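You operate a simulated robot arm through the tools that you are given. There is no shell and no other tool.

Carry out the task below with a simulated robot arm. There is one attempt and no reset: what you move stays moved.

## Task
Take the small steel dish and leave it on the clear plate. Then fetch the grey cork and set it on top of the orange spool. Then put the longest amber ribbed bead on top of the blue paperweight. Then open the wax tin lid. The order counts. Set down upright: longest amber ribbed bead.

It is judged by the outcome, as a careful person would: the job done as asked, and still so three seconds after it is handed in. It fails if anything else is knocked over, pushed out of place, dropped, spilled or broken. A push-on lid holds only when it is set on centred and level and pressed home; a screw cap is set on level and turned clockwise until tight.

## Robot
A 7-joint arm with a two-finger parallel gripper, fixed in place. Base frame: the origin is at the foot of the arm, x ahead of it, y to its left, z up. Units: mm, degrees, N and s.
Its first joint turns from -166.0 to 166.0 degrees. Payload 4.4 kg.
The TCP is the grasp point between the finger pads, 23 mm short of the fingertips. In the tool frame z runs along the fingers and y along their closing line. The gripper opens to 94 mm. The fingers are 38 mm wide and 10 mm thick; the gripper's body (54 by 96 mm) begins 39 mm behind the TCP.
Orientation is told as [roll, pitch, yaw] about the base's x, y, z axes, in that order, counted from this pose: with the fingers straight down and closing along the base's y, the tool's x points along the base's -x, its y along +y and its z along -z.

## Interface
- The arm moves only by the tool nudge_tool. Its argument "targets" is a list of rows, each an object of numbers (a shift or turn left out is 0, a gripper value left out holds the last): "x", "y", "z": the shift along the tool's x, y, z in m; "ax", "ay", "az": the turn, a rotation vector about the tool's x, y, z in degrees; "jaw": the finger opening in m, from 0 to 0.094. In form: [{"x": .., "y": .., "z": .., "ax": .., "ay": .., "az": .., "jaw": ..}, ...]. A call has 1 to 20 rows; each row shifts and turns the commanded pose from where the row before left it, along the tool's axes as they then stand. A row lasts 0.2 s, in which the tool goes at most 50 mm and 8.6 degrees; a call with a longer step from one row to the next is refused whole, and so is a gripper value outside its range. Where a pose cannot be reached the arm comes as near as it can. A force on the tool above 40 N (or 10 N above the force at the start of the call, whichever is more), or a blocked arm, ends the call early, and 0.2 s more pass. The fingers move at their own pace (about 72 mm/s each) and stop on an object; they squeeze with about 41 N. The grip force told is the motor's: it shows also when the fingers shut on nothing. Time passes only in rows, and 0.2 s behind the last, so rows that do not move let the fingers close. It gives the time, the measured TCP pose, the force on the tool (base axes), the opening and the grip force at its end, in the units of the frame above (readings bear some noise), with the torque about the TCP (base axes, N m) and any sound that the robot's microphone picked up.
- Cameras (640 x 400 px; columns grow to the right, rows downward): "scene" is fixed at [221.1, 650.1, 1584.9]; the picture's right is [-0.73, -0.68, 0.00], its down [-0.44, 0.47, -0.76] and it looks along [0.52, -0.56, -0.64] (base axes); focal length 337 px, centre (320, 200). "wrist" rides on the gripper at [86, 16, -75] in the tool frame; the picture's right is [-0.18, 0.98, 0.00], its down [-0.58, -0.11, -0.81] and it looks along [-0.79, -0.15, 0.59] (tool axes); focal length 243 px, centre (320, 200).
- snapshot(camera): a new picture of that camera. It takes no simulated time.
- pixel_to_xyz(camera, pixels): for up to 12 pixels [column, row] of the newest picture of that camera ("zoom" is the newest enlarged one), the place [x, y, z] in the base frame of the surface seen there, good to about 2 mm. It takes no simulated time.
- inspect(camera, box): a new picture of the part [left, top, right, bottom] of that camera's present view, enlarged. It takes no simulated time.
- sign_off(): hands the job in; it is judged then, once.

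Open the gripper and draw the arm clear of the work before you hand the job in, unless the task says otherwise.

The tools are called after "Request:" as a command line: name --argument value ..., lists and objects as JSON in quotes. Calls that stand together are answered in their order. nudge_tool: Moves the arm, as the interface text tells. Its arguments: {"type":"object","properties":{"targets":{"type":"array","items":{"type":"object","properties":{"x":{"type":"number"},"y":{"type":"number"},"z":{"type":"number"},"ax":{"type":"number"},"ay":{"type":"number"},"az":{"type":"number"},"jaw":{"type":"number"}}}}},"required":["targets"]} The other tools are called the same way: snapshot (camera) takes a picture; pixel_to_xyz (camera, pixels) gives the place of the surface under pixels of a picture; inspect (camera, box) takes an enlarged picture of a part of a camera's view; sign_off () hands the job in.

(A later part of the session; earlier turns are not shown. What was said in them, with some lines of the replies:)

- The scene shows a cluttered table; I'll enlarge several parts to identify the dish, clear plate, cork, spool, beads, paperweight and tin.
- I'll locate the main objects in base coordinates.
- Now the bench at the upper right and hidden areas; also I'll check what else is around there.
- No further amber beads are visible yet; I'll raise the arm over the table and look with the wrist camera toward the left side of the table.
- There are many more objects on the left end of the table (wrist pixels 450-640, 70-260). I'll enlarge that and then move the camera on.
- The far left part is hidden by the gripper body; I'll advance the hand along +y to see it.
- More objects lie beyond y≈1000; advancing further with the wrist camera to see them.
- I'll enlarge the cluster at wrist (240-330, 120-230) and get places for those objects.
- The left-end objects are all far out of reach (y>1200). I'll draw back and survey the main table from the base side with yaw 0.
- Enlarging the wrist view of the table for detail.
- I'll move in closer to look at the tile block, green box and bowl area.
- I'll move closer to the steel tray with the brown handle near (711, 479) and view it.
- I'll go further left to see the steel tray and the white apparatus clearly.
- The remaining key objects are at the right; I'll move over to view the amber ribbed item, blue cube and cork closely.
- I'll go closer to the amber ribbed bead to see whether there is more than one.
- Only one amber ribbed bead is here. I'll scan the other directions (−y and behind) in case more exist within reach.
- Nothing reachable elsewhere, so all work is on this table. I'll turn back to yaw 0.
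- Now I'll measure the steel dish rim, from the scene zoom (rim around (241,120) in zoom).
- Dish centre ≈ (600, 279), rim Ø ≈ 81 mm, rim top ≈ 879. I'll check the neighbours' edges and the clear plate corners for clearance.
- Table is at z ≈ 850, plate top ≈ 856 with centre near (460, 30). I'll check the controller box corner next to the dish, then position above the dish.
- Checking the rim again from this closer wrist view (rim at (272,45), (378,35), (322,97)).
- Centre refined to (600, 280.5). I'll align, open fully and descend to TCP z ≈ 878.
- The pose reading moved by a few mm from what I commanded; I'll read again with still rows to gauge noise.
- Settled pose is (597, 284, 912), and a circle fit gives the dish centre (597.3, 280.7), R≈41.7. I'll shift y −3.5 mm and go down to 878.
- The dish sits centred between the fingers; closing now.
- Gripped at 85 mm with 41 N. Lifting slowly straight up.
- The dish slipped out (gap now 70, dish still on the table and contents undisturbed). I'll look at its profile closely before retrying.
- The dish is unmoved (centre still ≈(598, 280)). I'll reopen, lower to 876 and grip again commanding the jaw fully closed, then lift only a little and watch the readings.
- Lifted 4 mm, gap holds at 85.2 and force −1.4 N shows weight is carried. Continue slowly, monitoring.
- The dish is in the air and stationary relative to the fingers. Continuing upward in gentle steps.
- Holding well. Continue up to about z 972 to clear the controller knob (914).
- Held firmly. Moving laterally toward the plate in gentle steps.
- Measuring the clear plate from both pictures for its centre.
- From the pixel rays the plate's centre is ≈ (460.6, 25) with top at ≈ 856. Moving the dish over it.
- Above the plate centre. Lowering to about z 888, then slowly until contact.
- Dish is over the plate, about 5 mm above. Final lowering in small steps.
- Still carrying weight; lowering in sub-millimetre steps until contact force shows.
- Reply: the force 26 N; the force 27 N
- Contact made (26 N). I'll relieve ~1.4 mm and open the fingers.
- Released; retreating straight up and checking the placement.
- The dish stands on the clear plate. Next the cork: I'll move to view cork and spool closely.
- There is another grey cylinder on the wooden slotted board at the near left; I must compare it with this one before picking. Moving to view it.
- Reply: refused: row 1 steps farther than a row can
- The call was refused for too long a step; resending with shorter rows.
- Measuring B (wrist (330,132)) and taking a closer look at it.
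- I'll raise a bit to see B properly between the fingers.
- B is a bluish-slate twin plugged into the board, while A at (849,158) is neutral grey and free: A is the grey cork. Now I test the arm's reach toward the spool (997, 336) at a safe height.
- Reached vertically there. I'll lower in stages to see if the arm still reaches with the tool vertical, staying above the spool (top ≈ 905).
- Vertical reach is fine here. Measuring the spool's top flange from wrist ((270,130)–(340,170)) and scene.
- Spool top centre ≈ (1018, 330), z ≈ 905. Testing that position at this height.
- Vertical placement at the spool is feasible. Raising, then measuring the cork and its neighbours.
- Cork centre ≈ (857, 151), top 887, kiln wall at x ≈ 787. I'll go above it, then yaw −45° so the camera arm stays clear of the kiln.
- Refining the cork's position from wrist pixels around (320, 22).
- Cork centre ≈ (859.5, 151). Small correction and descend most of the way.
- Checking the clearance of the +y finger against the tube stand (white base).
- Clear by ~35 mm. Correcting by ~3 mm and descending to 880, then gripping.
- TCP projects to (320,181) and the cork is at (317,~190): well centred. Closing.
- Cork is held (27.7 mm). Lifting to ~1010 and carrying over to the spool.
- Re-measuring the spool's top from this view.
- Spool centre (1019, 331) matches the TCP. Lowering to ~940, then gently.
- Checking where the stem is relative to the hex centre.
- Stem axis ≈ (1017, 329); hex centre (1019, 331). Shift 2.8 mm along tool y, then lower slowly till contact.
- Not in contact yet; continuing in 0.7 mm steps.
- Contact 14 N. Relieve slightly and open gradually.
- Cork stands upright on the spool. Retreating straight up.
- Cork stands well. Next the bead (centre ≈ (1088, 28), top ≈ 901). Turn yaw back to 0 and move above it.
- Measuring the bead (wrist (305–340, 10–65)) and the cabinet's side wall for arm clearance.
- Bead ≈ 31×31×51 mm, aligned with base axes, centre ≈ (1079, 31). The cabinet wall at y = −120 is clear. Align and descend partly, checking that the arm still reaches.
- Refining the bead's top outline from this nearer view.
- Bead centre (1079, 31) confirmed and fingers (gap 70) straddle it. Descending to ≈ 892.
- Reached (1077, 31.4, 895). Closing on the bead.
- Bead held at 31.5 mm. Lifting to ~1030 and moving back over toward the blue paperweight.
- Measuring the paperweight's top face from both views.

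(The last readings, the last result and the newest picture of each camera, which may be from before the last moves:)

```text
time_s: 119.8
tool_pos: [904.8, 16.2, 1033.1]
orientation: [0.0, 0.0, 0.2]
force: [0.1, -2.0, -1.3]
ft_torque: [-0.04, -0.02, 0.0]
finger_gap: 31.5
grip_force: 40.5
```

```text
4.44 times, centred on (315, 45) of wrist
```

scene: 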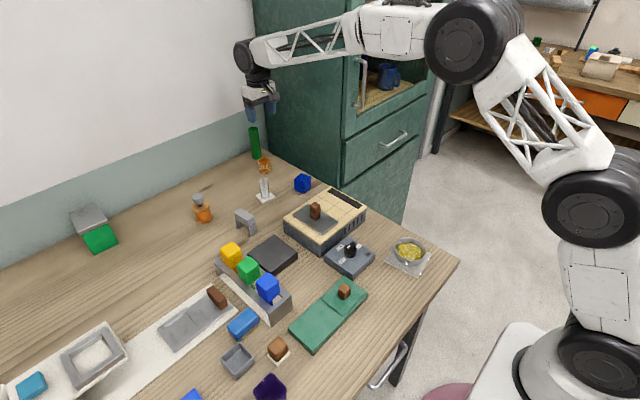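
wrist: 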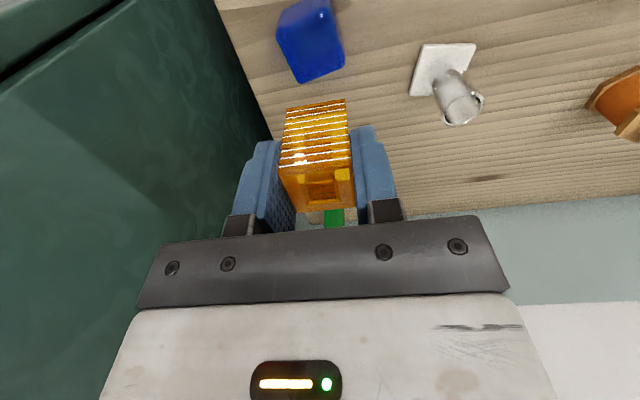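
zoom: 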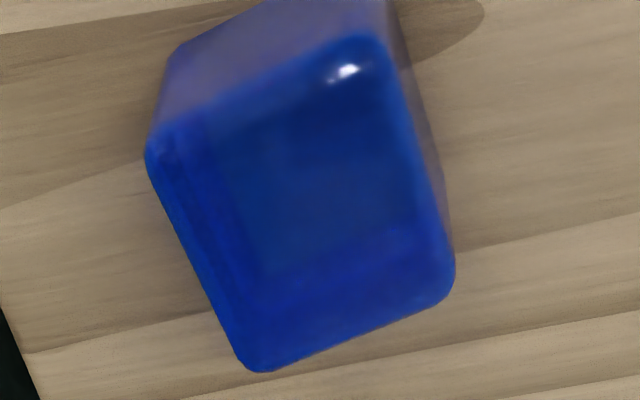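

Paperweight top centre ≈ (897.5, 11), z ≈ 900.5. I align the bead (centre = TCP + ~1.5 mm in x) and lower to ~952.

Request:
nudge_tool --targets '[{"x": 0.0088, "y": -0.005}, {"z": 0.012}, {"z": 0.018}, {"z": 0.018}, {"z": 0.016}, {"z": 0.01}, {"z": 0.005}, {}, {}]'

Request:
snapshot --camera "wrist"

Request:
inspect --camera "scene" --box '[265, 145, 345, 205]'

```text
time_s: 121.8
tool_pos: [893.4, 12.1, 952.6]
orientation: [0.0, 0.0, 0.1]
force: [0.1, 0.3, -0.6]
ft_torque: [-0.01, -0.01, 0.04]
finger_gap: 31.5
grip_force: 41.5
```

```text
taken
```

wrist: 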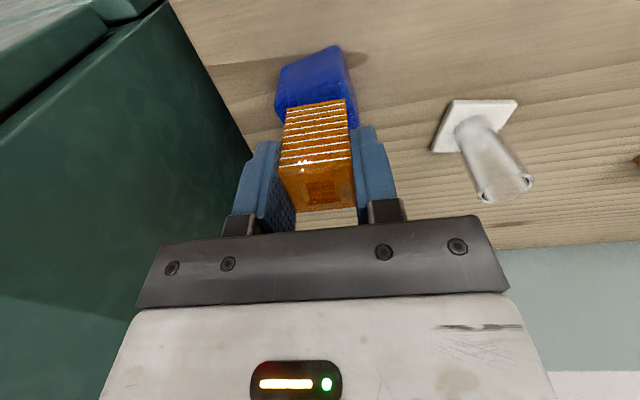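

```text
6.67 times, centred on (305, 175) of scene
```

zoom: 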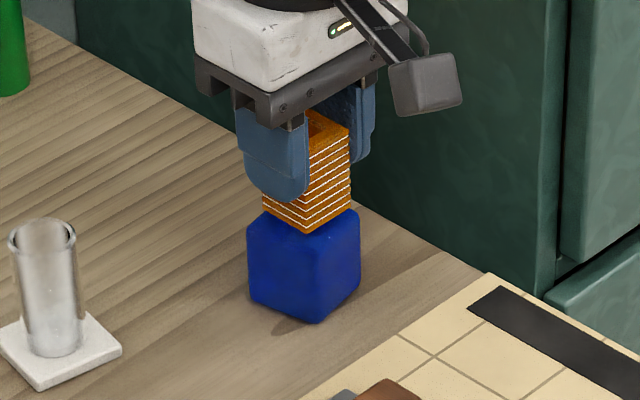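

Looks well centred; nudging x +1.5 mm and lowering gently to contact.

Request:
nudge_tool --targets '[{"x": -0.0015}, {"z": 0.002}, {"z": 0.0015}, {}, {}]'

Request:
nudge_tool --targets '[{"z": 0.001}, {}, {}]'

Request:
nudge_tool --targets '[{"z": 0.0007}, {}, {}]'

```text
time_s: 123.0
tool_pos: [894.5, 10.4, 949.6]
orientation: [0.0, 0.0, 0.1]
force: [-0.6, 0.1, -1.0]
ft_torque: [0.01, -0.01, 0.0]
finger_gap: 31.6
grip_force: 41.1
```

```text
time_s: 123.8
tool_pos: [894.8, 10.2, 948.2]
orientation: [0.0, -0.1, 0.1]
force: [-0.2, -0.2, -1.1]
ft_torque: [-0.04, 0.0, 0.01]
finger_gap: 31.5
grip_force: 41.1
```

```text
time_s: 124.6
tool_pos: [895.4, 10.0, 948.4]
orientation: [0.0, 0.1, 0.1]
force: [0.0, 0.1, 0.1]
ft_torque: [0.0, 0.01, 0.01]
finger_gap: 31.8
grip_force: 40.6
```

Still not touching firmly; continuing in 0.6 mm steps.

Request:
nudge_tool --targets '[{"z": 0.0006}, {}, {}]'

Request:
nudge_tool --targets '[{"z": 0.0006}, {}, {}]'

Request:
nudge_tool --targets '[{"z": 0.0005}, {}, {}]'

Request:
inspect --camera "scene" --box '[265, 145, 345, 205]'

```text
time_s: 125.4
tool_pos: [896.3, 11.8, 947.9]
orientation: [0.0, 0.0, 0.1]
force: [-0.2, -0.1, -0.6]
ft_torque: [-0.01, 0.0, 0.04]
finger_gap: 31.6
grip_force: 41.4
```

```text
time_s: 126.2
tool_pos: [895.4, 11.4, 947.5]
orientation: [0.1, 0.0, 0.1]
force: [0.8, 1.1, -1.2]
ft_torque: [0.03, 0.03, 0.03]
finger_gap: 31.4
grip_force: 41.2
```

```text
time_s: 127.0
tool_pos: [895.3, 10.7, 945.0]
orientation: [0.1, 0.1, 0.1]
force: [0.0, 0.1, -1.1]
ft_torque: [0.01, 0.0, -0.02]
finger_gap: 31.7
grip_force: 41.0
```

```text
6.67 times, centred on (305, 175) of scene
```

zoom: 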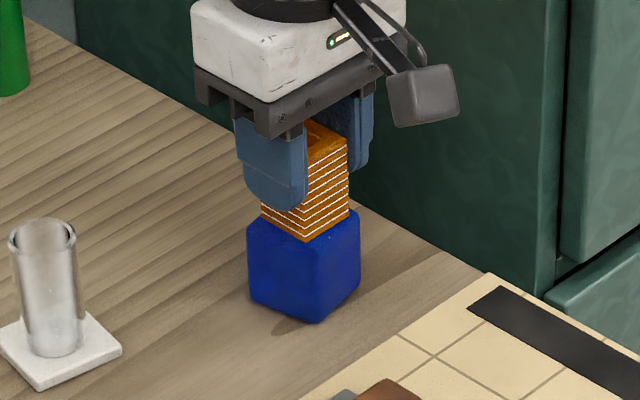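

Request:
nudge_tool --targets '[{"z": 0.0006}, {}, {}]'

Request:
nudge_tool --targets '[{"z": 0.0006}, {}, {}]'

```text
time_s: 127.8
tool_pos: [895.8, 10.7, 946.1]
orientation: [0.0, 0.0, 0.1]
force: [0.7, 0.2, -0.1]
ft_torque: [-0.02, 0.04, 0.01]
finger_gap: 31.4
grip_force: 40.4
```

```text
time_s: 128.6
tool_pos: [894.8, 10.9, 945.4]
orientation: [0.0, 0.1, 0.1]
force: [0.8, -1.8, 7.8]
ft_torque: [-0.13, 0.04, 0.05]
finger_gap: 31.6
grip_force: 41.0
```

Contact (7.8 N). Opening gradually.

Request:
nudge_tool --targets '[{"jaw": 0.034}, {"jaw": 0.042}, {"jaw": 0.055}, {"jaw": 0.07}, {}, {}]'

Request:
inspect --camera "scene" --box '[265, 145, 345, 205]'

Request:
snapshot --camera "wrist"

```text
time_s: 130.0
tool_pos: [894.9, 11.3, 943.4]
orientation: [-0.1, 0.0, 0.1]
force: [0.7, -0.1, -0.2]
ft_torque: [-0.01, 0.0, 0.02]
finger_gap: 70.2
grip_force: 0.0
```

```text
6.67 times, centred on (305, 175) of scene
```

zoom: 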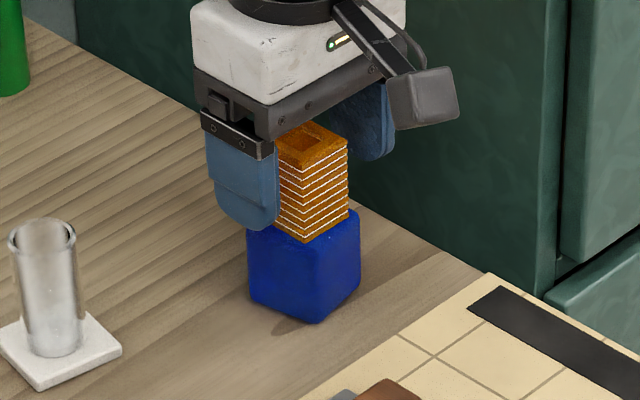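

```text
taken
```

wrist: 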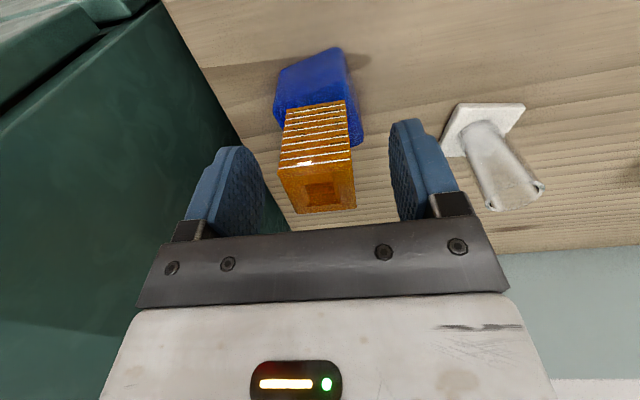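

Bead stands upright on the paperweight. Retreating up.

Request:
nudge_tool --targets '[{"z": -0.006}, {"z": -0.015}, {"z": -0.03}, {"z": -0.04}, {"z": -0.04}, {"z": -0.03}, {}]'

Request:
inspect --camera "scene" --box '[255, 135, 345, 205]'

Request:
inspect --camera "scene" --box '[140, 270, 260, 360]'

Request:
inspect --camera "scene" --box '[0, 300, 140, 400]'

Request:
inspect --camera "scene" --box '[270, 270, 380, 360]'

Request:
inspect --camera "scene" --box '[270, 180, 380, 260]'

```text
time_s: 131.6
tool_pos: [894.3, 11.8, 1107.4]
orientation: [0.0, 0.0, 0.0]
force: [-0.2, 0.6, 0.5]
ft_torque: [-0.01, -0.02, -0.01]
finger_gap: 70.4
grip_force: 0.0
```

```text
5.71 times, centred on (300, 170) of scene
```

zoom: 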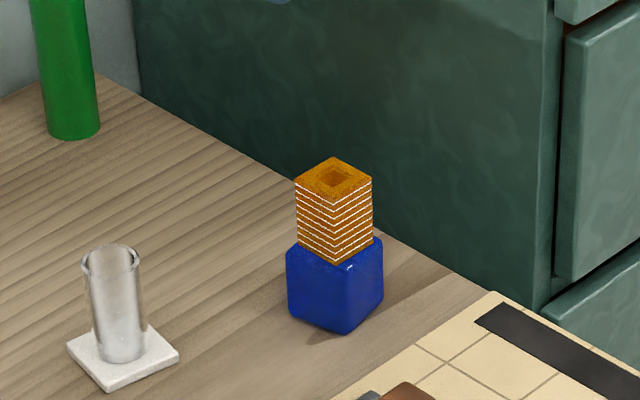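

```text
4.44 times, centred on (200, 315) of scene
```

zoom: 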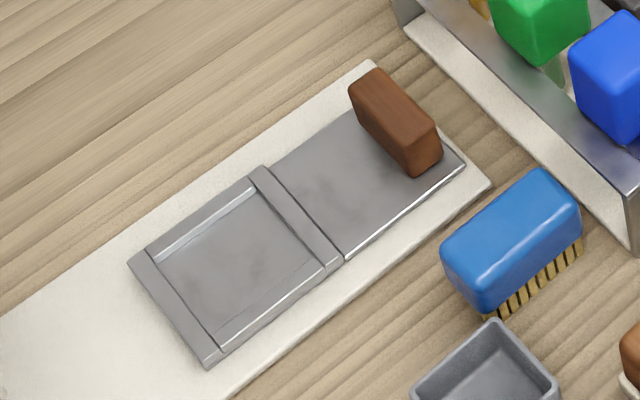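

```text
4.00 times, centred on (70, 350) of scene
```

zoom: 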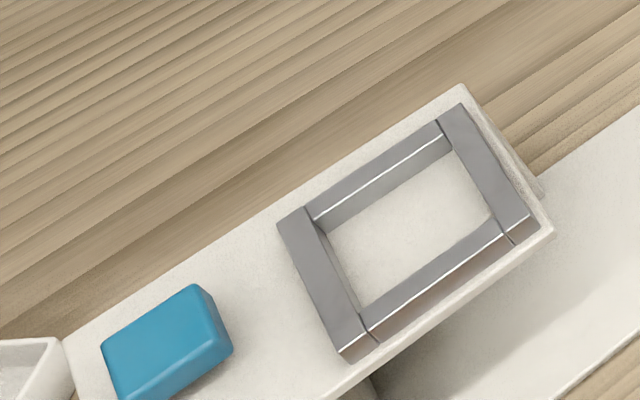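

```text
4.44 times, centred on (325, 315) of scene
```

zoom: 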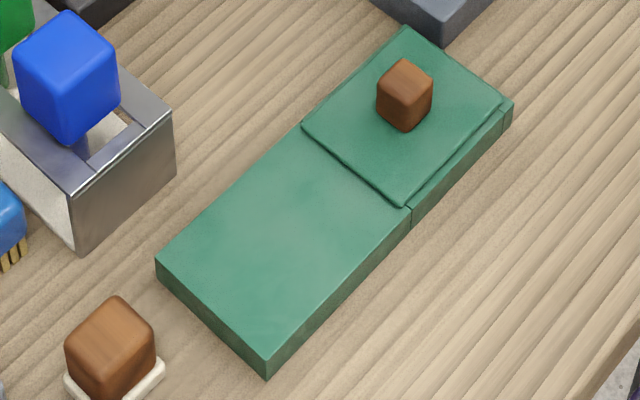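

```text
5.00 times, centred on (325, 220) of scene
```

zoom: 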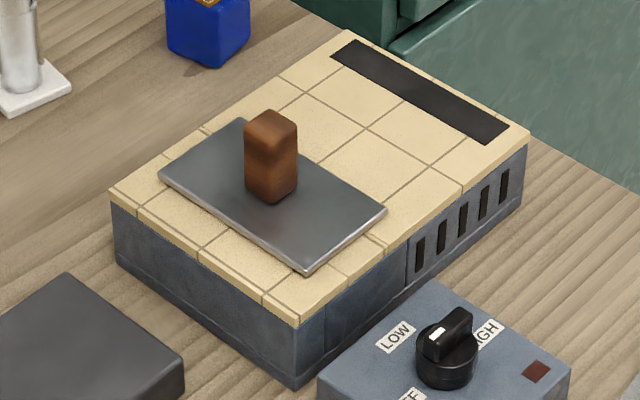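

The bead stands. Before opening anything I want to be sure which is the wax tin: I'll look closely at the other box-like items (blue at (535,650), rusty/yellow at (514,845)) as well as the green box.

Request:
nudge_tool --targets '[{"z": -0.03}, {"x": 0.04, "y": 0.02}, {"x": 0.042, "y": 0.022}, {"x": 0.042, "y": 0.022}, {"x": 0.04, "y": 0.028}, {"x": 0.04, "y": 0.028}, {"x": 0.04, "y": 0.028}, {"x": 0.04, "y": 0.028}, {"x": 0.04, "y": 0.028}, {"x": 0.04, "y": 0.028}, {"x": 0.04, "y": 0.028}, {"x": 0.04, "y": 0.028}, {"x": 0.04, "y": 0.028}, {"x": 0.02, "y": 0.045}, {"x": 0.02, "y": 0.045}, {"x": 0.02, "y": 0.045}, {"x": 0.02, "y": 0.045}, {"y": 0.045}, {"y": 0.045}]'

Request:
nudge_tool --targets '[{"y": 0.045}, {"y": 0.045}, {"y": 0.04}, {}]'

Request:
snapshot --camera "wrist"

Request:
inspect --camera "wrist" --box '[200, 0, 440, 200]'

```text
time_s: 135.6
tool_pos: [326.8, 594.3, 1133.0]
orientation: [0.1, 0.0, 0.1]
force: [-0.9, 0.3, -0.5]
ft_torque: [-0.02, 0.02, -0.04]
finger_gap: 70.1
grip_force: 0.0
```

```text
time_s: 136.6
tool_pos: [328.1, 724.7, 1135.6]
orientation: [0.0, 0.0, 0.1]
force: [-0.2, 0.3, -0.4]
ft_torque: [0.0, 0.04, 0.01]
finger_gap: 69.8
grip_force: 0.0
```

```text
taken
```

wrist: 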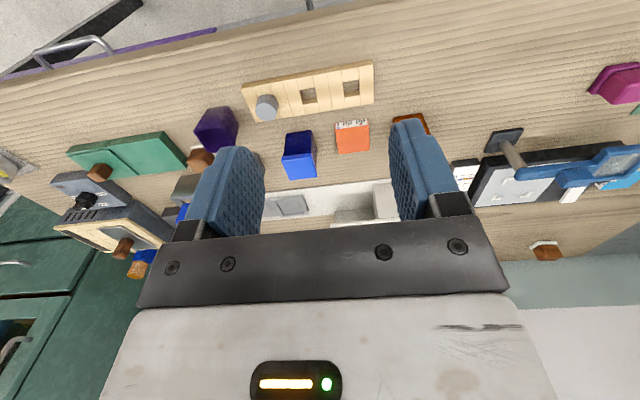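

```text
2.00 times, centred on (320, 100) of wrist
```

zoom: 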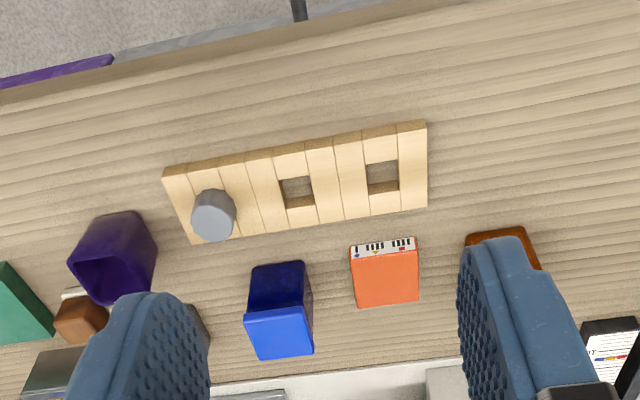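

Zooming in on B's colour and on the blue tin.

Request:
inspect --camera "wrist" --box '[245, 85, 295, 130]'

Request:
inspect --camera "wrist" --box '[270, 110, 430, 190]'

Request:
inspect --camera "wrist" --box '[440, 80, 640, 200]'

Request:
inspect --camera "scene" --box '[185, 175, 225, 230]'

```text
8.89 times, centred on (270, 108) of wrist
```

zoom: 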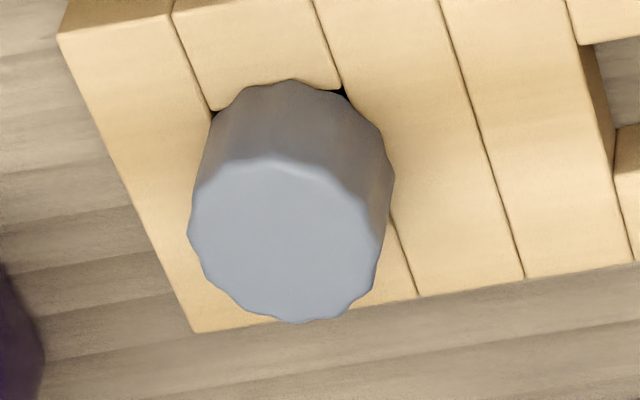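

```text
4.00 times, centred on (350, 150) of wrist
```

zoom: 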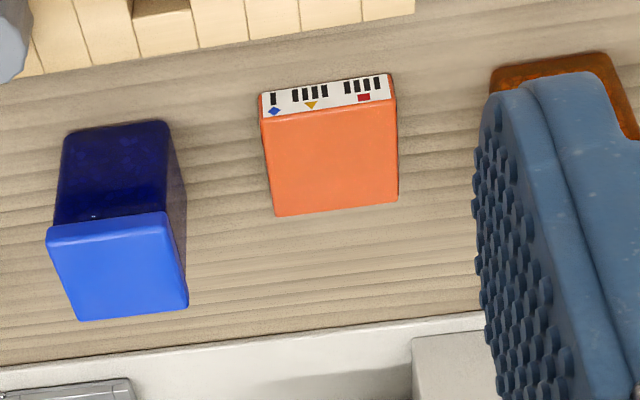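

```text
3.20 times, centred on (540, 140) of wrist
```

zoom: 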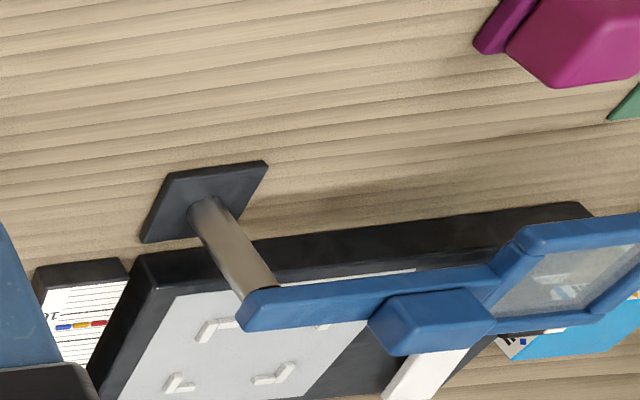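

```text
7.27 times, centred on (205, 202) of scene
```

zoom: 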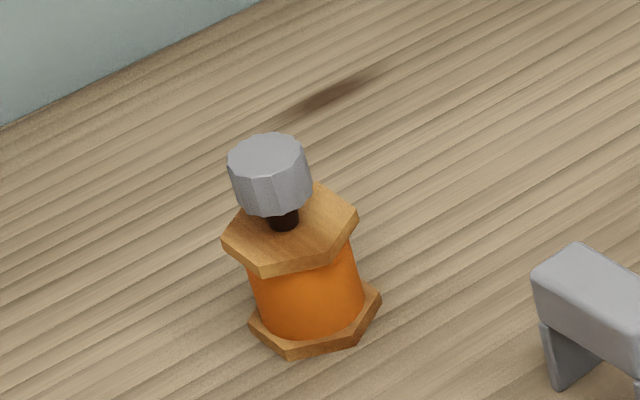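

I'll measure heights on the steel item (c) to understand its construction.

Request:
inspect --camera "scene" --box '[140, 270, 260, 360]'

Request:
pixel_to_xyz --camera "zoom" --pixels '[[340, 180], [390, 220], [240, 260], [295, 215], [160, 300], [205, 210], [280, 310], [380, 90], [430, 160], [80, 320], [330, 265], [455, 165]]'

Request:
inspect --camera "wrist" --box '[240, 170, 420, 240]'

```text
4.44 times, centred on (200, 315) of scene
```

zoom: 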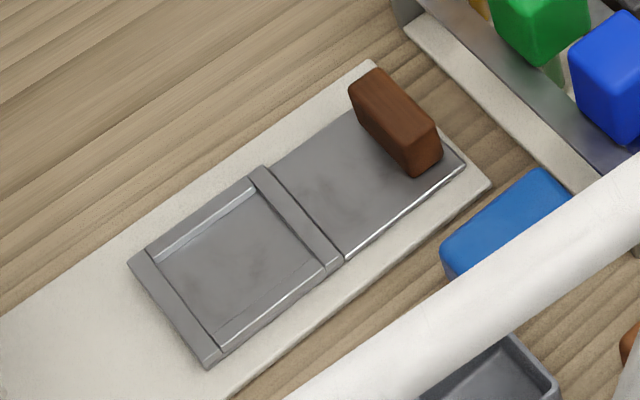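

```text
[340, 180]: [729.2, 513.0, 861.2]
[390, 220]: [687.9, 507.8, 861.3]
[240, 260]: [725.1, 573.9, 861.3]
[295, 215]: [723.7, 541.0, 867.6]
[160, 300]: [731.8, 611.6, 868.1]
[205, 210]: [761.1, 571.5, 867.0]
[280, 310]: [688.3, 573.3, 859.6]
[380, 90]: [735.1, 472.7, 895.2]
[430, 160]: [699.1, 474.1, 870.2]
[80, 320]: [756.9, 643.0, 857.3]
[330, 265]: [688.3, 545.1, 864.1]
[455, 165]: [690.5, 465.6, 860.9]
```

```text
3.56 times, centred on (330, 205) of wrist
```

zoom: 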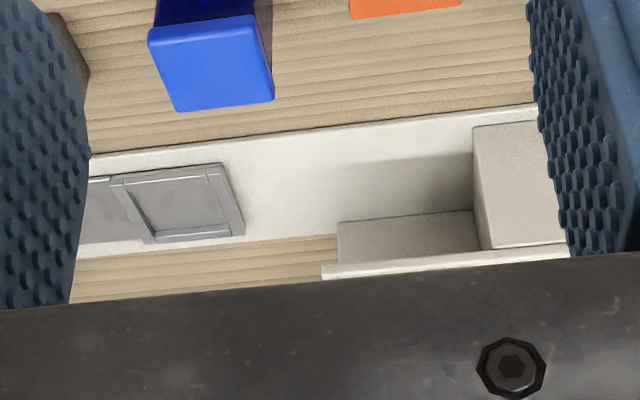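

Item (c) is a slab in a frame on a stand, not a tin; the flat green box with the knobbed lid is the tin. I'll inspect its lid closely from the +y side to understand how it opens.

Request:
nudge_tool --targets '[{"x": -0.028, "y": -0.035}, {"x": -0.028, "y": -0.035}, {"x": -0.028, "y": -0.035}, {"x": -0.028, "y": -0.035}, {"x": -0.028, "y": -0.035}, {"x": -0.028, "y": -0.035}, {"az": 8.5}, {"az": 8.5}, {"az": 8.5}, {"az": 8.5}, {"az": 8.5}, {"az": 8.5}, {"az": 8.5}, {"az": 8.5}, {"az": 8.5}, {"az": 8.5}, {"z": 0.04, "az": 5}, {"z": 0.03}, {"z": 0.03}, {}]'

Request:
snapshot --camera "wrist"

Request:
inspect --camera "wrist" --box '[220, 40, 440, 220]'

```text
time_s: 140.8
tool_pos: [496.5, 513.9, 1035.3]
orientation: [0.0, 0.0, -89.8]
force: [0.7, -0.7, -0.9]
ft_torque: [-0.02, 0.0, 0.0]
finger_gap: 69.9
grip_force: 0.0
```

```text
taken
```

wrist: 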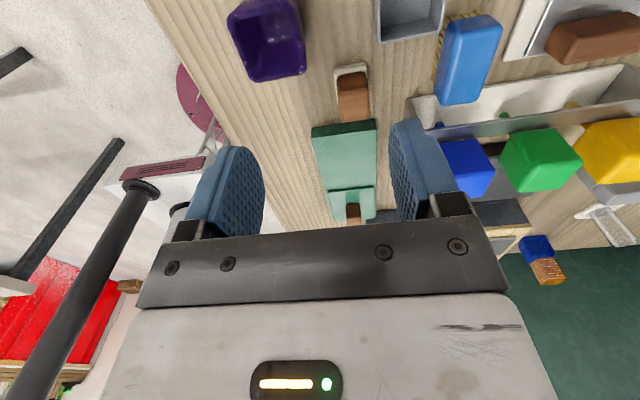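

```text
2.22 times, centred on (330, 130) of wrist
```

zoom: 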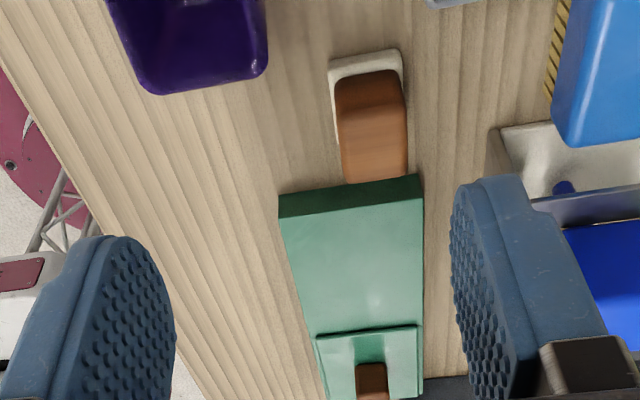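

Moving closer toward the lid.

Request:
nudge_tool --targets '[{"x": -0.04}, {"x": -0.04}, {"x": -0.03}, {"z": 0.03}, {}]'

Request:
snapshot --camera "wrist"

Request:
inspect --camera "wrist" --box '[250, 50, 420, 210]'

Request:
inspect --camera "scene" --box '[310, 270, 380, 330]'

```text
time_s: 142.0
tool_pos: [496.0, 406.6, 1007.2]
orientation: [0.0, 0.0, -89.8]
force: [0.8, 1.0, -0.4]
ft_torque: [0.03, 0.0, -0.02]
finger_gap: 70.0
grip_force: 0.1
```

```text
taken
```

wrist: 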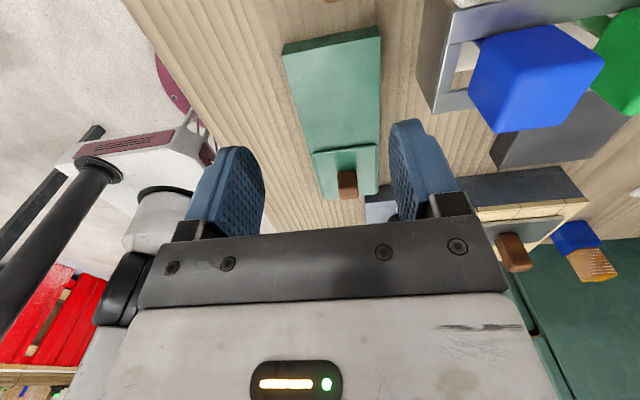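

```text
2.50 times, centred on (335, 130) of wrist
```

zoom: 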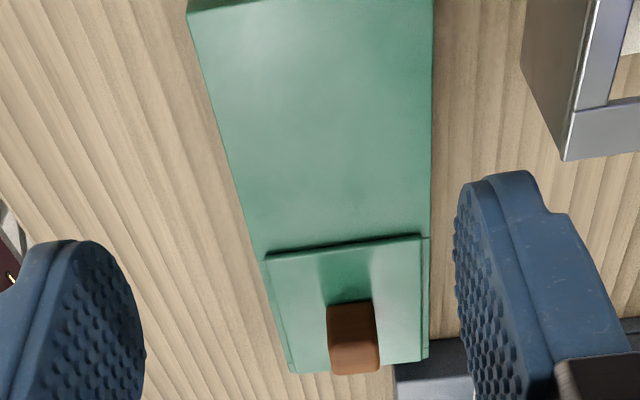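

```text
6.67 times, centred on (345, 300) of scene
```

zoom: 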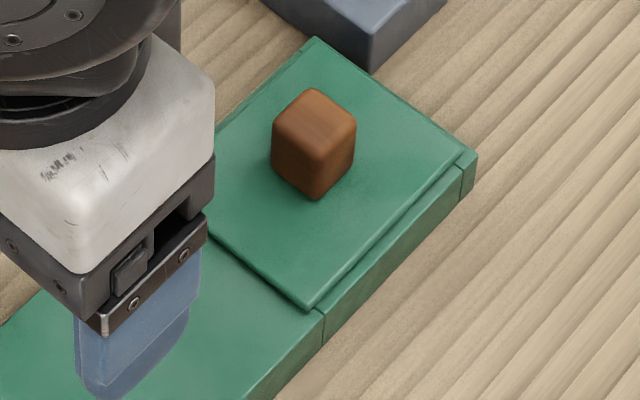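

The lid plate (≈4 mm thick, knob at its centre) lies over the box half and can slide over the adjoining deck toward +y. I'll turn to yaw 0, go above the knob and measure it.

Request:
nudge_tool --targets '[{"az": -8.5}, {"az": -8.5}, {"az": -8.5}, {"az": -8.5}, {"az": -8.5}, {"az": -8.5}, {"az": -8.5}, {"az": -8.5}, {"az": -8.5}, {"az": -8.5}, {"az": -4.9}, {"y": -0.035}, {"y": -0.035}, {"y": -0.035}, {"y": -0.035}, {}, {}]'

Request:
snapshot --camera "wrist"

Request:
inspect --camera "scene" --box '[310, 260, 380, 330]'

```text
time_s: 145.6
tool_pos: [498.9, 261.3, 1002.3]
orientation: [0.1, 0.1, -0.1]
force: [0.5, 0.3, 0.5]
ft_torque: [0.0, -0.01, 0.02]
finger_gap: 70.1
grip_force: 0.0
```

```text
taken
```

wrist: 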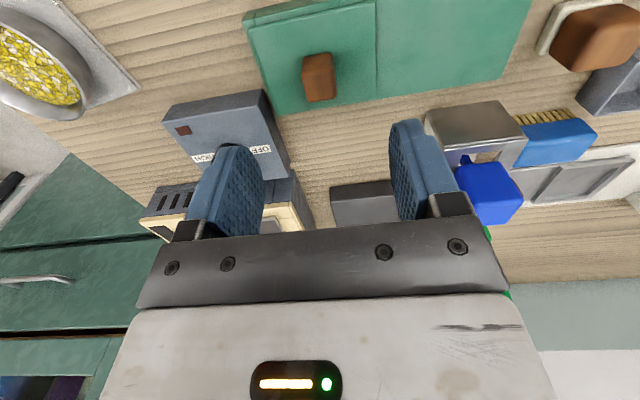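

```text
5.71 times, centred on (345, 295) of scene
```

zoom: 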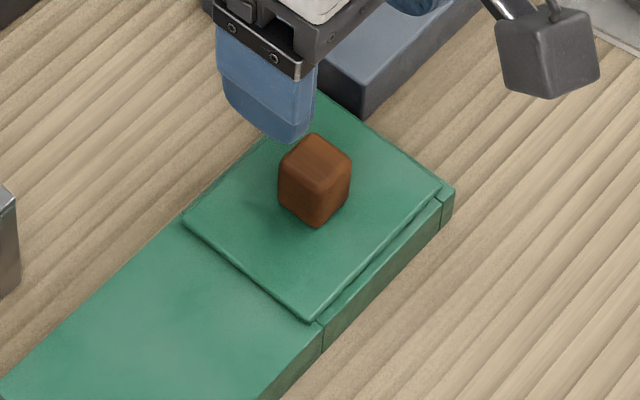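

Request:
pixel_to_xyz --camera "wrist" --pixels '[[320, 88], [308, 98], [332, 95], [320, 60], [306, 72], [331, 68], [320, 80], [350, 50], [280, 60], [420, 40], [280, 108], [374, 90]]'

Request:
pixel_to_xyz --camera "zoom" --pixels '[[315, 155], [283, 160], [315, 138], [348, 155], [315, 175], [315, 222], [240, 230], [390, 200], [186, 222], [440, 185], [312, 318], [320, 345]]'

```text
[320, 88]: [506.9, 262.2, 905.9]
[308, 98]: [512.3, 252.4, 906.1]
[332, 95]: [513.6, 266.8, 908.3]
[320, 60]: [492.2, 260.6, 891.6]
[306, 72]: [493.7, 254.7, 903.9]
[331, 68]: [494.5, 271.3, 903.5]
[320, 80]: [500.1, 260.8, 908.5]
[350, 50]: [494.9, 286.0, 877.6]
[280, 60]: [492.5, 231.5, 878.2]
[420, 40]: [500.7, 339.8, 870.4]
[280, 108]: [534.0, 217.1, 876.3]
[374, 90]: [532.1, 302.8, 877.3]
```

```text
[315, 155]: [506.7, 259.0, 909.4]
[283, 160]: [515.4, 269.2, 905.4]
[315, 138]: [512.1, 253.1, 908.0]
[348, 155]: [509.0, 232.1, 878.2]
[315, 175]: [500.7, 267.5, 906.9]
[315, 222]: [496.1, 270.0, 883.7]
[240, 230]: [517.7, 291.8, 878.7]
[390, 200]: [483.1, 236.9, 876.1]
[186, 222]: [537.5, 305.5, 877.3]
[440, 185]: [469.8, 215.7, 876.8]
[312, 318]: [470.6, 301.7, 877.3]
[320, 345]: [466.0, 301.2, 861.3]
```

Knob centre (504, 261), 20 mm square, top 908; lid top 877.5. Align and descend to ≈ 904 with the jaw at 50 mm.

Request:
nudge_tool --targets '[{"x": -0.005, "jaw": 0.05}, {"z": 0.03}, {"z": 0.03}, {"z": 0.02}, {"z": 0.01}, {}, {}]'

Request:
snapshot --camera "wrist"

Request:
inspect --camera "scene" --box '[310, 260, 380, 330]'

```text
time_s: 147.2
tool_pos: [504.6, 266.6, 915.2]
orientation: [0.0, 0.0, 0.0]
force: [0.3, 0.6, 0.5]
ft_torque: [0.01, 0.0, 0.02]
finger_gap: 50.3
grip_force: 0.0
```

```text
taken
```

wrist: 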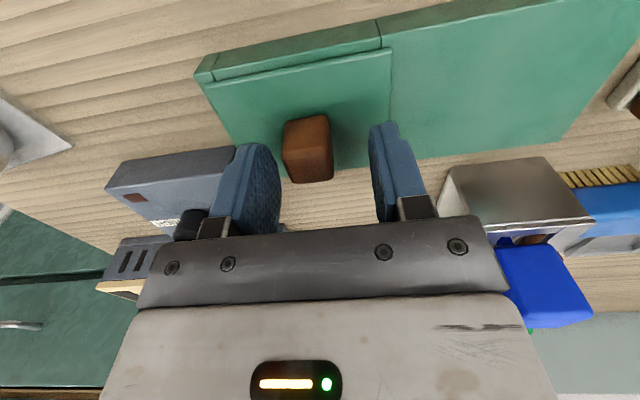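

```text
5.71 times, centred on (345, 295) of scene
```

zoom: 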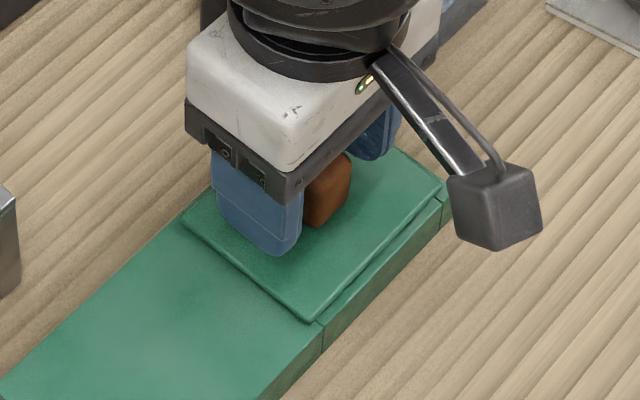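

TCP y reads 266.6; shift −5 mm in y and descend the last 11 mm.

Request:
nudge_tool --targets '[{"y": -0.005}, {"z": 0.006}, {"z": 0.005}, {}, {}]'

Request:
snapshot --camera "wrist"

```text
time_s: 148.4
tool_pos: [502.6, 260.5, 904.9]
orientation: [0.0, 0.0, 0.0]
force: [0.3, -0.6, -0.1]
ft_torque: [0.03, 0.01, 0.0]
finger_gap: 50.0
grip_force: 0.1
```

```text
taken
```

wrist: 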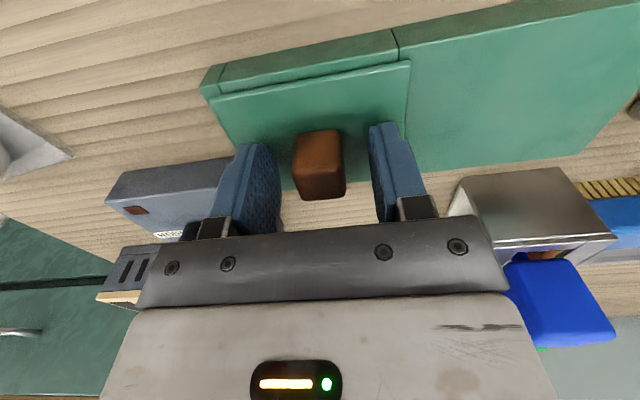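

Knob centred at column 320. Closing on it.

Request:
nudge_tool --targets '[{"jaw": 0.0}, {}, {}, {}]'

Request:
nudge_tool --targets '[{"y": 0.001}, {"y": 0.001}, {"y": 0.001}, {}]'

Request:
inspect --camera "scene" --box '[300, 260, 380, 340]'

```text
time_s: 149.4
tool_pos: [504.3, 260.7, 906.0]
orientation: [0.0, 0.1, 0.0]
force: [-0.2, 0.6, -1.4]
ft_torque: [0.02, -0.01, -0.02]
finger_gap: 23.7
grip_force: 45.0
```

```text
time_s: 150.4
tool_pos: [504.2, 264.2, 905.4]
orientation: [0.0, 0.0, 0.1]
force: [0.5, 0.4, 1.5]
ft_torque: [0.03, -1.06, -0.02]
finger_gap: 23.6
grip_force: 44.9
```

```text
5.00 times, centred on (340, 300) of scene
```

zoom: 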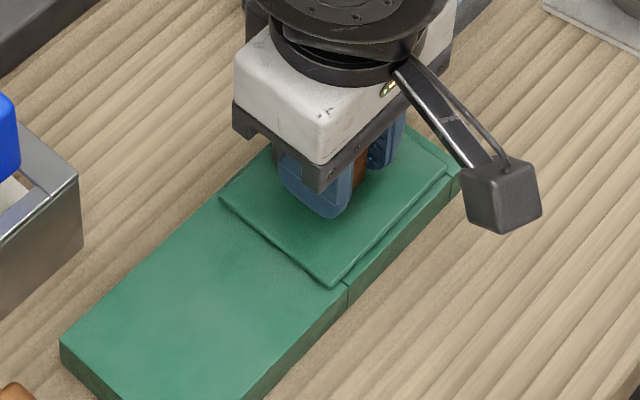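

The lid followed 3 mm with low force. Continue sliding +y in small steps while watching force and torque.

Request:
nudge_tool --targets '[{"y": 0.002}, {"y": 0.002}, {"y": 0.002}, {}]'

Request:
inspect --camera "scene" --box '[300, 260, 380, 340]'

Request:
snapshot --camera "wrist"

```text
time_s: 151.4
tool_pos: [503.1, 270.0, 904.5]
orientation: [-0.1, 0.0, 0.1]
force: [3.5, 0.1, 2.9]
ft_torque: [0.04, -1.16, -0.1]
finger_gap: 23.7
grip_force: 44.9
```

```text
5.00 times, centred on (340, 300) of scene
```

zoom: 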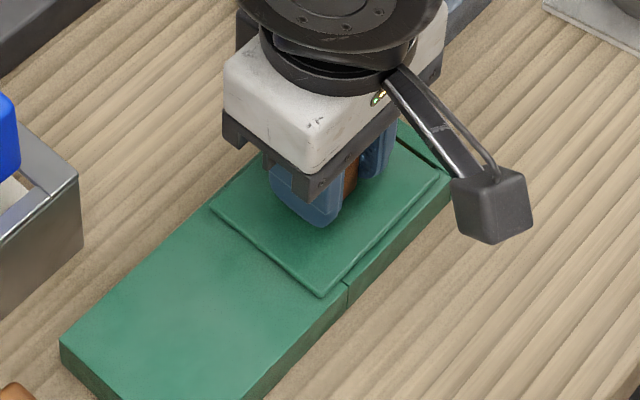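

```text
taken
```

wrist: 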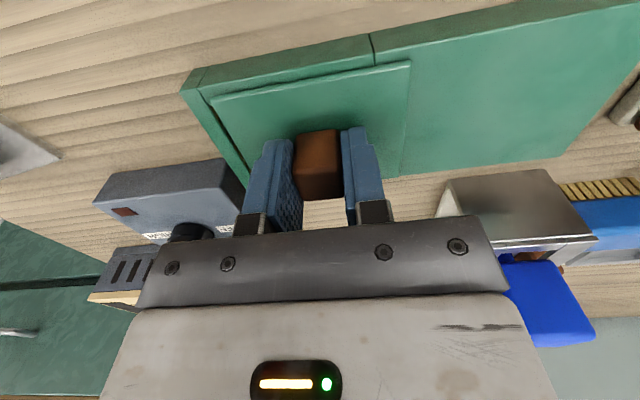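

The lid slides along +y, exposing the box. Continuing in larger steps with the force limit guarding.

Request:
nudge_tool --targets '[{"y": 0.004}, {"y": 0.004}, {"y": 0.004}, {"y": 0.004}, {"y": 0.004}, {"y": 0.004}, {"y": 0.004}, {}]'

Request:
inspect --camera "scene" --box '[290, 260, 380, 350]'

Request:
snapshot --camera "wrist"

```text
time_s: 153.2
tool_pos: [503.4, 297.3, 904.7]
orientation: [0.0, 0.0, 0.1]
force: [24.5, 0.0, -26.6]
ft_torque: [0.01, -0.16, -0.05]
finger_gap: 23.9
grip_force: 45.3
```

```text
4.44 times, centred on (335, 305) of scene
```

zoom: 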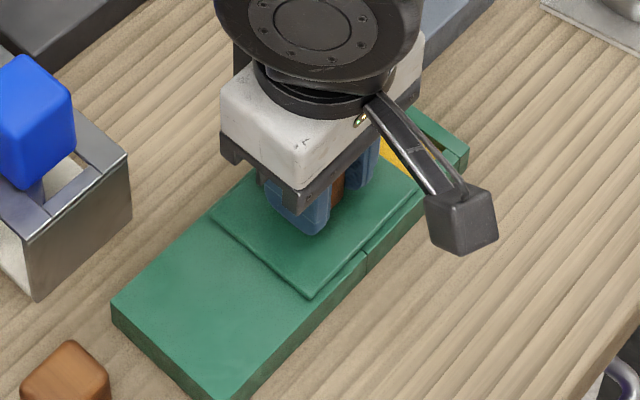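

```text
taken
```

wrist: 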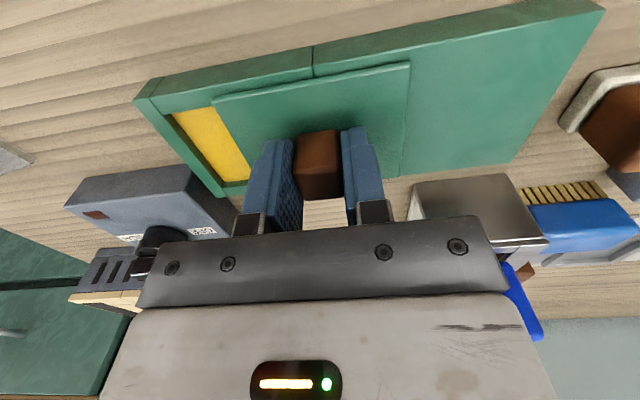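

Yellow wax is now visible inside: this is the wax tin. Side forces (24 N, −27 N) are building from the rigid grip, so I'll open slightly and push the knob with the trailing finger instead.

Request:
nudge_tool --targets '[{"jaw": 0.032}, {}, {}]'

Request:
nudge_tool --targets '[{"y": 0.004}, {"y": 0.004}, {"y": 0.004}, {"y": 0.004}, {}]'

Request:
snapshot --camera "wrist"

```text
time_s: 154.0
tool_pos: [503.5, 296.6, 906.6]
orientation: [0.0, -0.1, 0.0]
force: [0.4, 0.9, 0.2]
ft_torque: [0.05, 0.0, 0.01]
finger_gap: 32.1
grip_force: 0.1
```

```text
time_s: 155.2
tool_pos: [503.5, 314.3, 904.4]
orientation: [-0.1, 0.1, 0.1]
force: [1.1, 0.3, 0.1]
ft_torque: [0.03, -0.01, 0.02]
finger_gap: 32.0
grip_force: 0.2
```

```text
taken
```

wrist: 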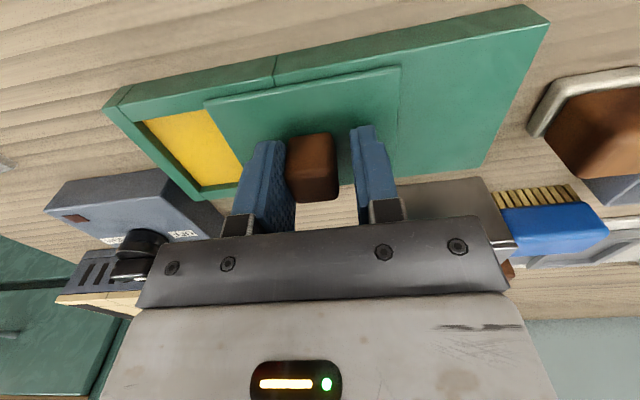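

Pushing works with almost no force. Continuing in 5 mm steps until fully open.

Request:
nudge_tool --targets '[{"y": 0.004}, {"y": 0.004}, {"y": 0.004}, {"y": 0.004}, {"y": 0.004}, {}]'

Request:
nudge_tool --targets '[{"y": 0.003}, {"y": 0.003}, {"y": 0.003}, {"y": 0.003}, {}]'

Request:
snapshot --camera "wrist"

Request:
inspect --camera "scene" --box '[280, 260, 380, 360]'

```text
time_s: 156.6
tool_pos: [503.8, 333.4, 903.8]
orientation: [0.0, 0.0, -0.1]
force: [0.9, -0.1, -0.1]
ft_torque: [-0.02, -0.02, -0.02]
finger_gap: 32.1
grip_force: 0.1
```

```text
time_s: 157.8
tool_pos: [503.2, 344.8, 904.4]
orientation: [0.0, 0.0, 0.0]
force: [0.5, -0.8, -1.0]
ft_torque: [0.02, -0.03, -0.01]
finger_gap: 32.4
grip_force: 0.6
```

```text
taken
```

wrist: 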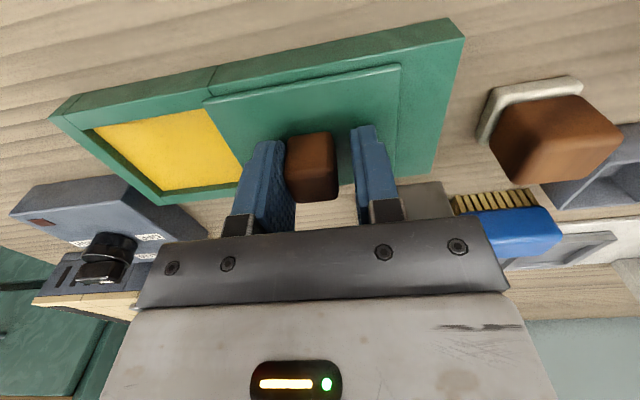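

```text
4.00 times, centred on (330, 310) of scene
```

zoom: 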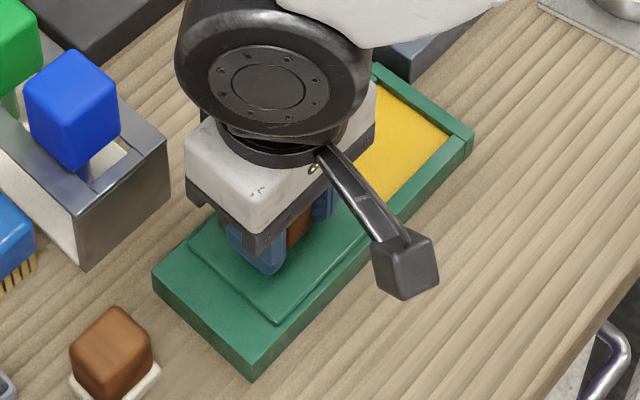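

The lid's trailing edge is now about at the seam. A few more millimetres to reach the end of travel, watching the force.

Request:
nudge_tool --targets '[{"y": 0.002}, {"y": 0.002}, {}]'

Request:
nudge_tool --targets '[{"y": 0.002}, {"y": 0.001}, {}]'

Request:
snapshot --camera "wrist"

```text
time_s: 158.6
tool_pos: [503.6, 350.5, 904.4]
orientation: [0.0, 0.0, 0.0]
force: [-0.4, -0.4, -0.4]
ft_torque: [0.0, 0.01, 0.01]
finger_gap: 32.2
grip_force: 0.1
```

```text
time_s: 159.4
tool_pos: [502.5, 353.1, 904.7]
orientation: [0.0, 0.1, 0.0]
force: [-0.5, 0.0, -0.3]
ft_torque: [0.04, -0.02, -0.02]
finger_gap: 32.2
grip_force: 0.1
```

```text
taken
```

wrist: 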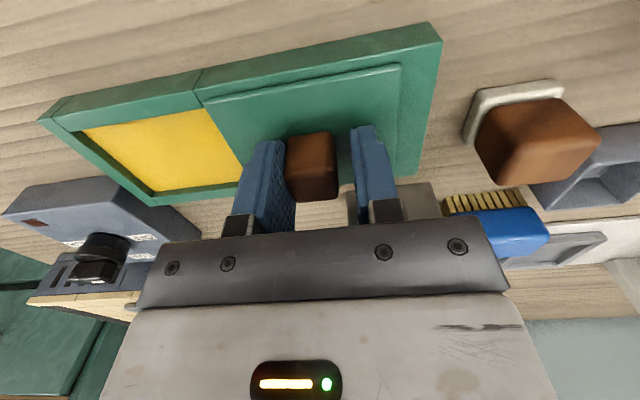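

Request:
pixel_to_xyz --camera "wrist" --pixels '[[395, 90], [425, 90], [436, 60], [400, 68], [208, 108], [205, 95], [195, 80], [412, 160], [390, 160], [140, 140], [88, 135], [235, 150]]'

```text
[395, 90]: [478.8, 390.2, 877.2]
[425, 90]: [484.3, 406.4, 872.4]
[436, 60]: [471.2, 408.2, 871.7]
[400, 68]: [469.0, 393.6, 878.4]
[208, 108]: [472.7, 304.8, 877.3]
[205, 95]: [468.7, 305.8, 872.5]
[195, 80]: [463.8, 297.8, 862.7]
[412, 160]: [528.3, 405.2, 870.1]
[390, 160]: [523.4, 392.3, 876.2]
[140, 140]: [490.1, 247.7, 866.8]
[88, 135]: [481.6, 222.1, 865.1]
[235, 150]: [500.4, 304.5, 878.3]
```

The lid now spans y 305–393 and the opening (222–298) is fully clear. One more gentle push of 4 mm to see if the stop is near.

Request:
nudge_tool --targets '[{"y": 0.002}, {"y": 0.002}, {}]'

Request:
snapshot --camera "wrist"

```text
time_s: 160.2
tool_pos: [502.6, 357.3, 904.8]
orientation: [0.0, -0.1, 0.1]
force: [0.2, -1.3, 0.5]
ft_torque: [0.0, -0.02, 0.05]
finger_gap: 32.0
grip_force: 0.3
```

```text
taken
```

wrist: 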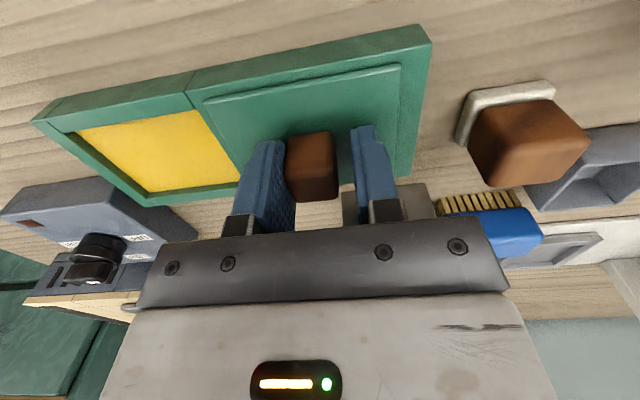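

Fully open (wax visible throughout). Opening the jaw and retreating straight up.

Request:
nudge_tool --targets '[{"jaw": 0.05}, {}, {"z": -0.01}, {"z": -0.03}, {"z": -0.04}, {"z": -0.04}, {"z": -0.04}, {"z": -0.04}, {"z": -0.04}, {"x": 0.04}, {"x": 0.04}, {"x": 0.04}, {"x": 0.04}, {}]'

Request:
snapshot --camera "scene"

Request:
snapshot --camera "wrist"

```text
time_s: 163.2
tool_pos: [342.0, 358.6, 1147.8]
orientation: [0.0, 0.0, 0.1]
force: [-0.4, -0.3, -0.1]
ft_torque: [-0.01, 0.0, -0.02]
finger_gap: 50.1
grip_force: 0.0
```

```text
taken
```

scene: 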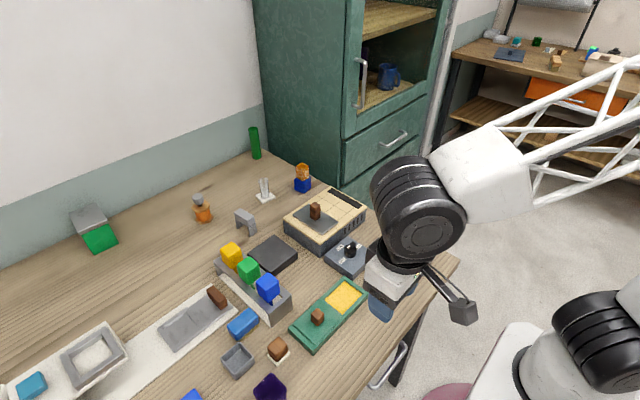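

```text
taken
```

wrist: 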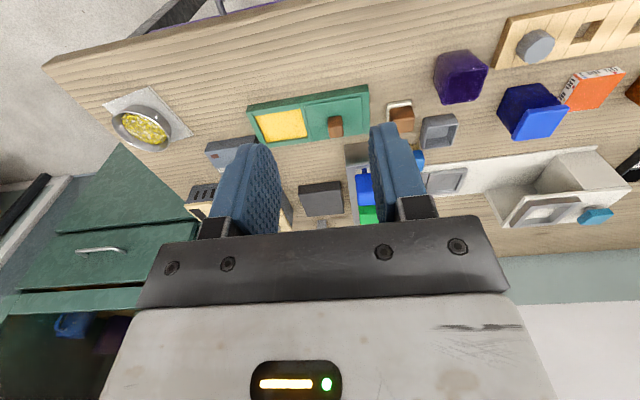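

Final check of all results: dish, cork and bead close-ups.

Request:
inspect --camera "scene" --box '[180, 140, 340, 240]'

Request:
inspect --camera "wrist" --box '[90, 60, 390, 200]'

Request:
inspect --camera "wrist" --box '[500, 10, 580, 80]'

```text
4.00 times, centred on (260, 190) of scene
```

zoom: 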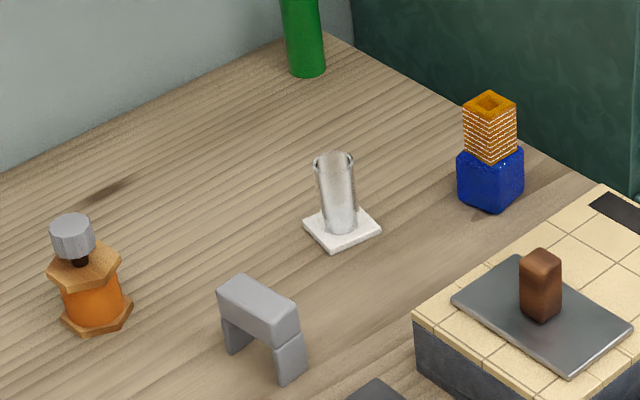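

```text
2.13 times, centred on (240, 130) of wrist
```

zoom: 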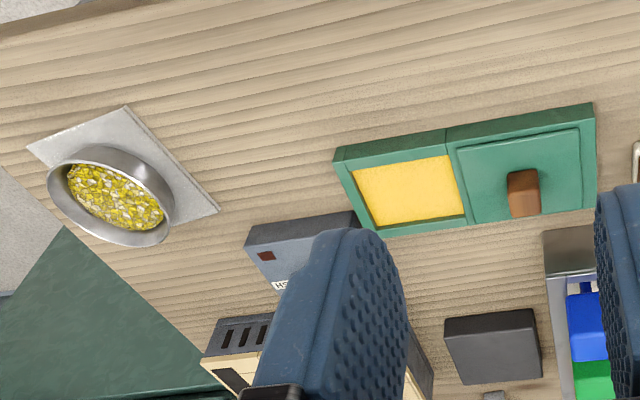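

```text
5.71 times, centred on (540, 45) of wrist
```

zoom: 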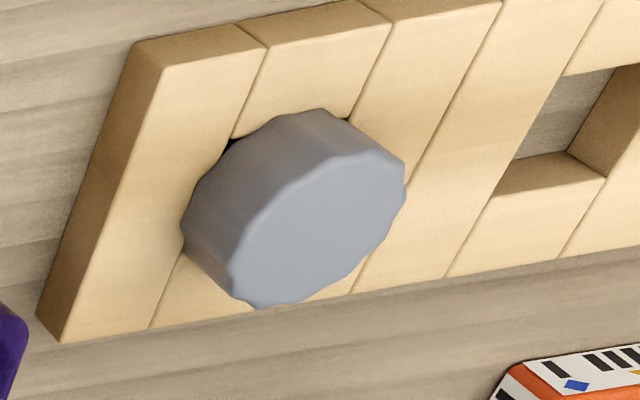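

The dish is on the clear plate, the grey cork is on the spool, and the bead stands upright on the paperweight. The wax tin is fully open, nothing else has moved, and the arm is clear with the gripper open. Handing in.

Request:
sign_off

```text
The job is handed in.
```

All four steps are done in the order you asked, and I've handed the job in. In the last pictures everything was standing, the arm was clear and the gripper was open.

1. **Dish:** the small steel dish is on the clear plate with its contents in place. The first grip slipped off, leaving the dish standing where it was. The second grip held.
2. **Cork:** the grey cork stands upright on the orange spool. There is a near-identical, bluish-grey one plugged into the wooden slotted board. I took the free-standing neutral grey one as the grey cork.
3. **Bead:** the amber ribbed bead stands upright on the blue paperweight. It was the only amber ribbed bead I could find, so I had no others to compare its length with.
4. **Wax tin:** I took the flat green box with the brown knob as the wax tin. I slid its lid fully back and yellow wax is visible inside.

Nothing else appears to have been moved or knocked over.
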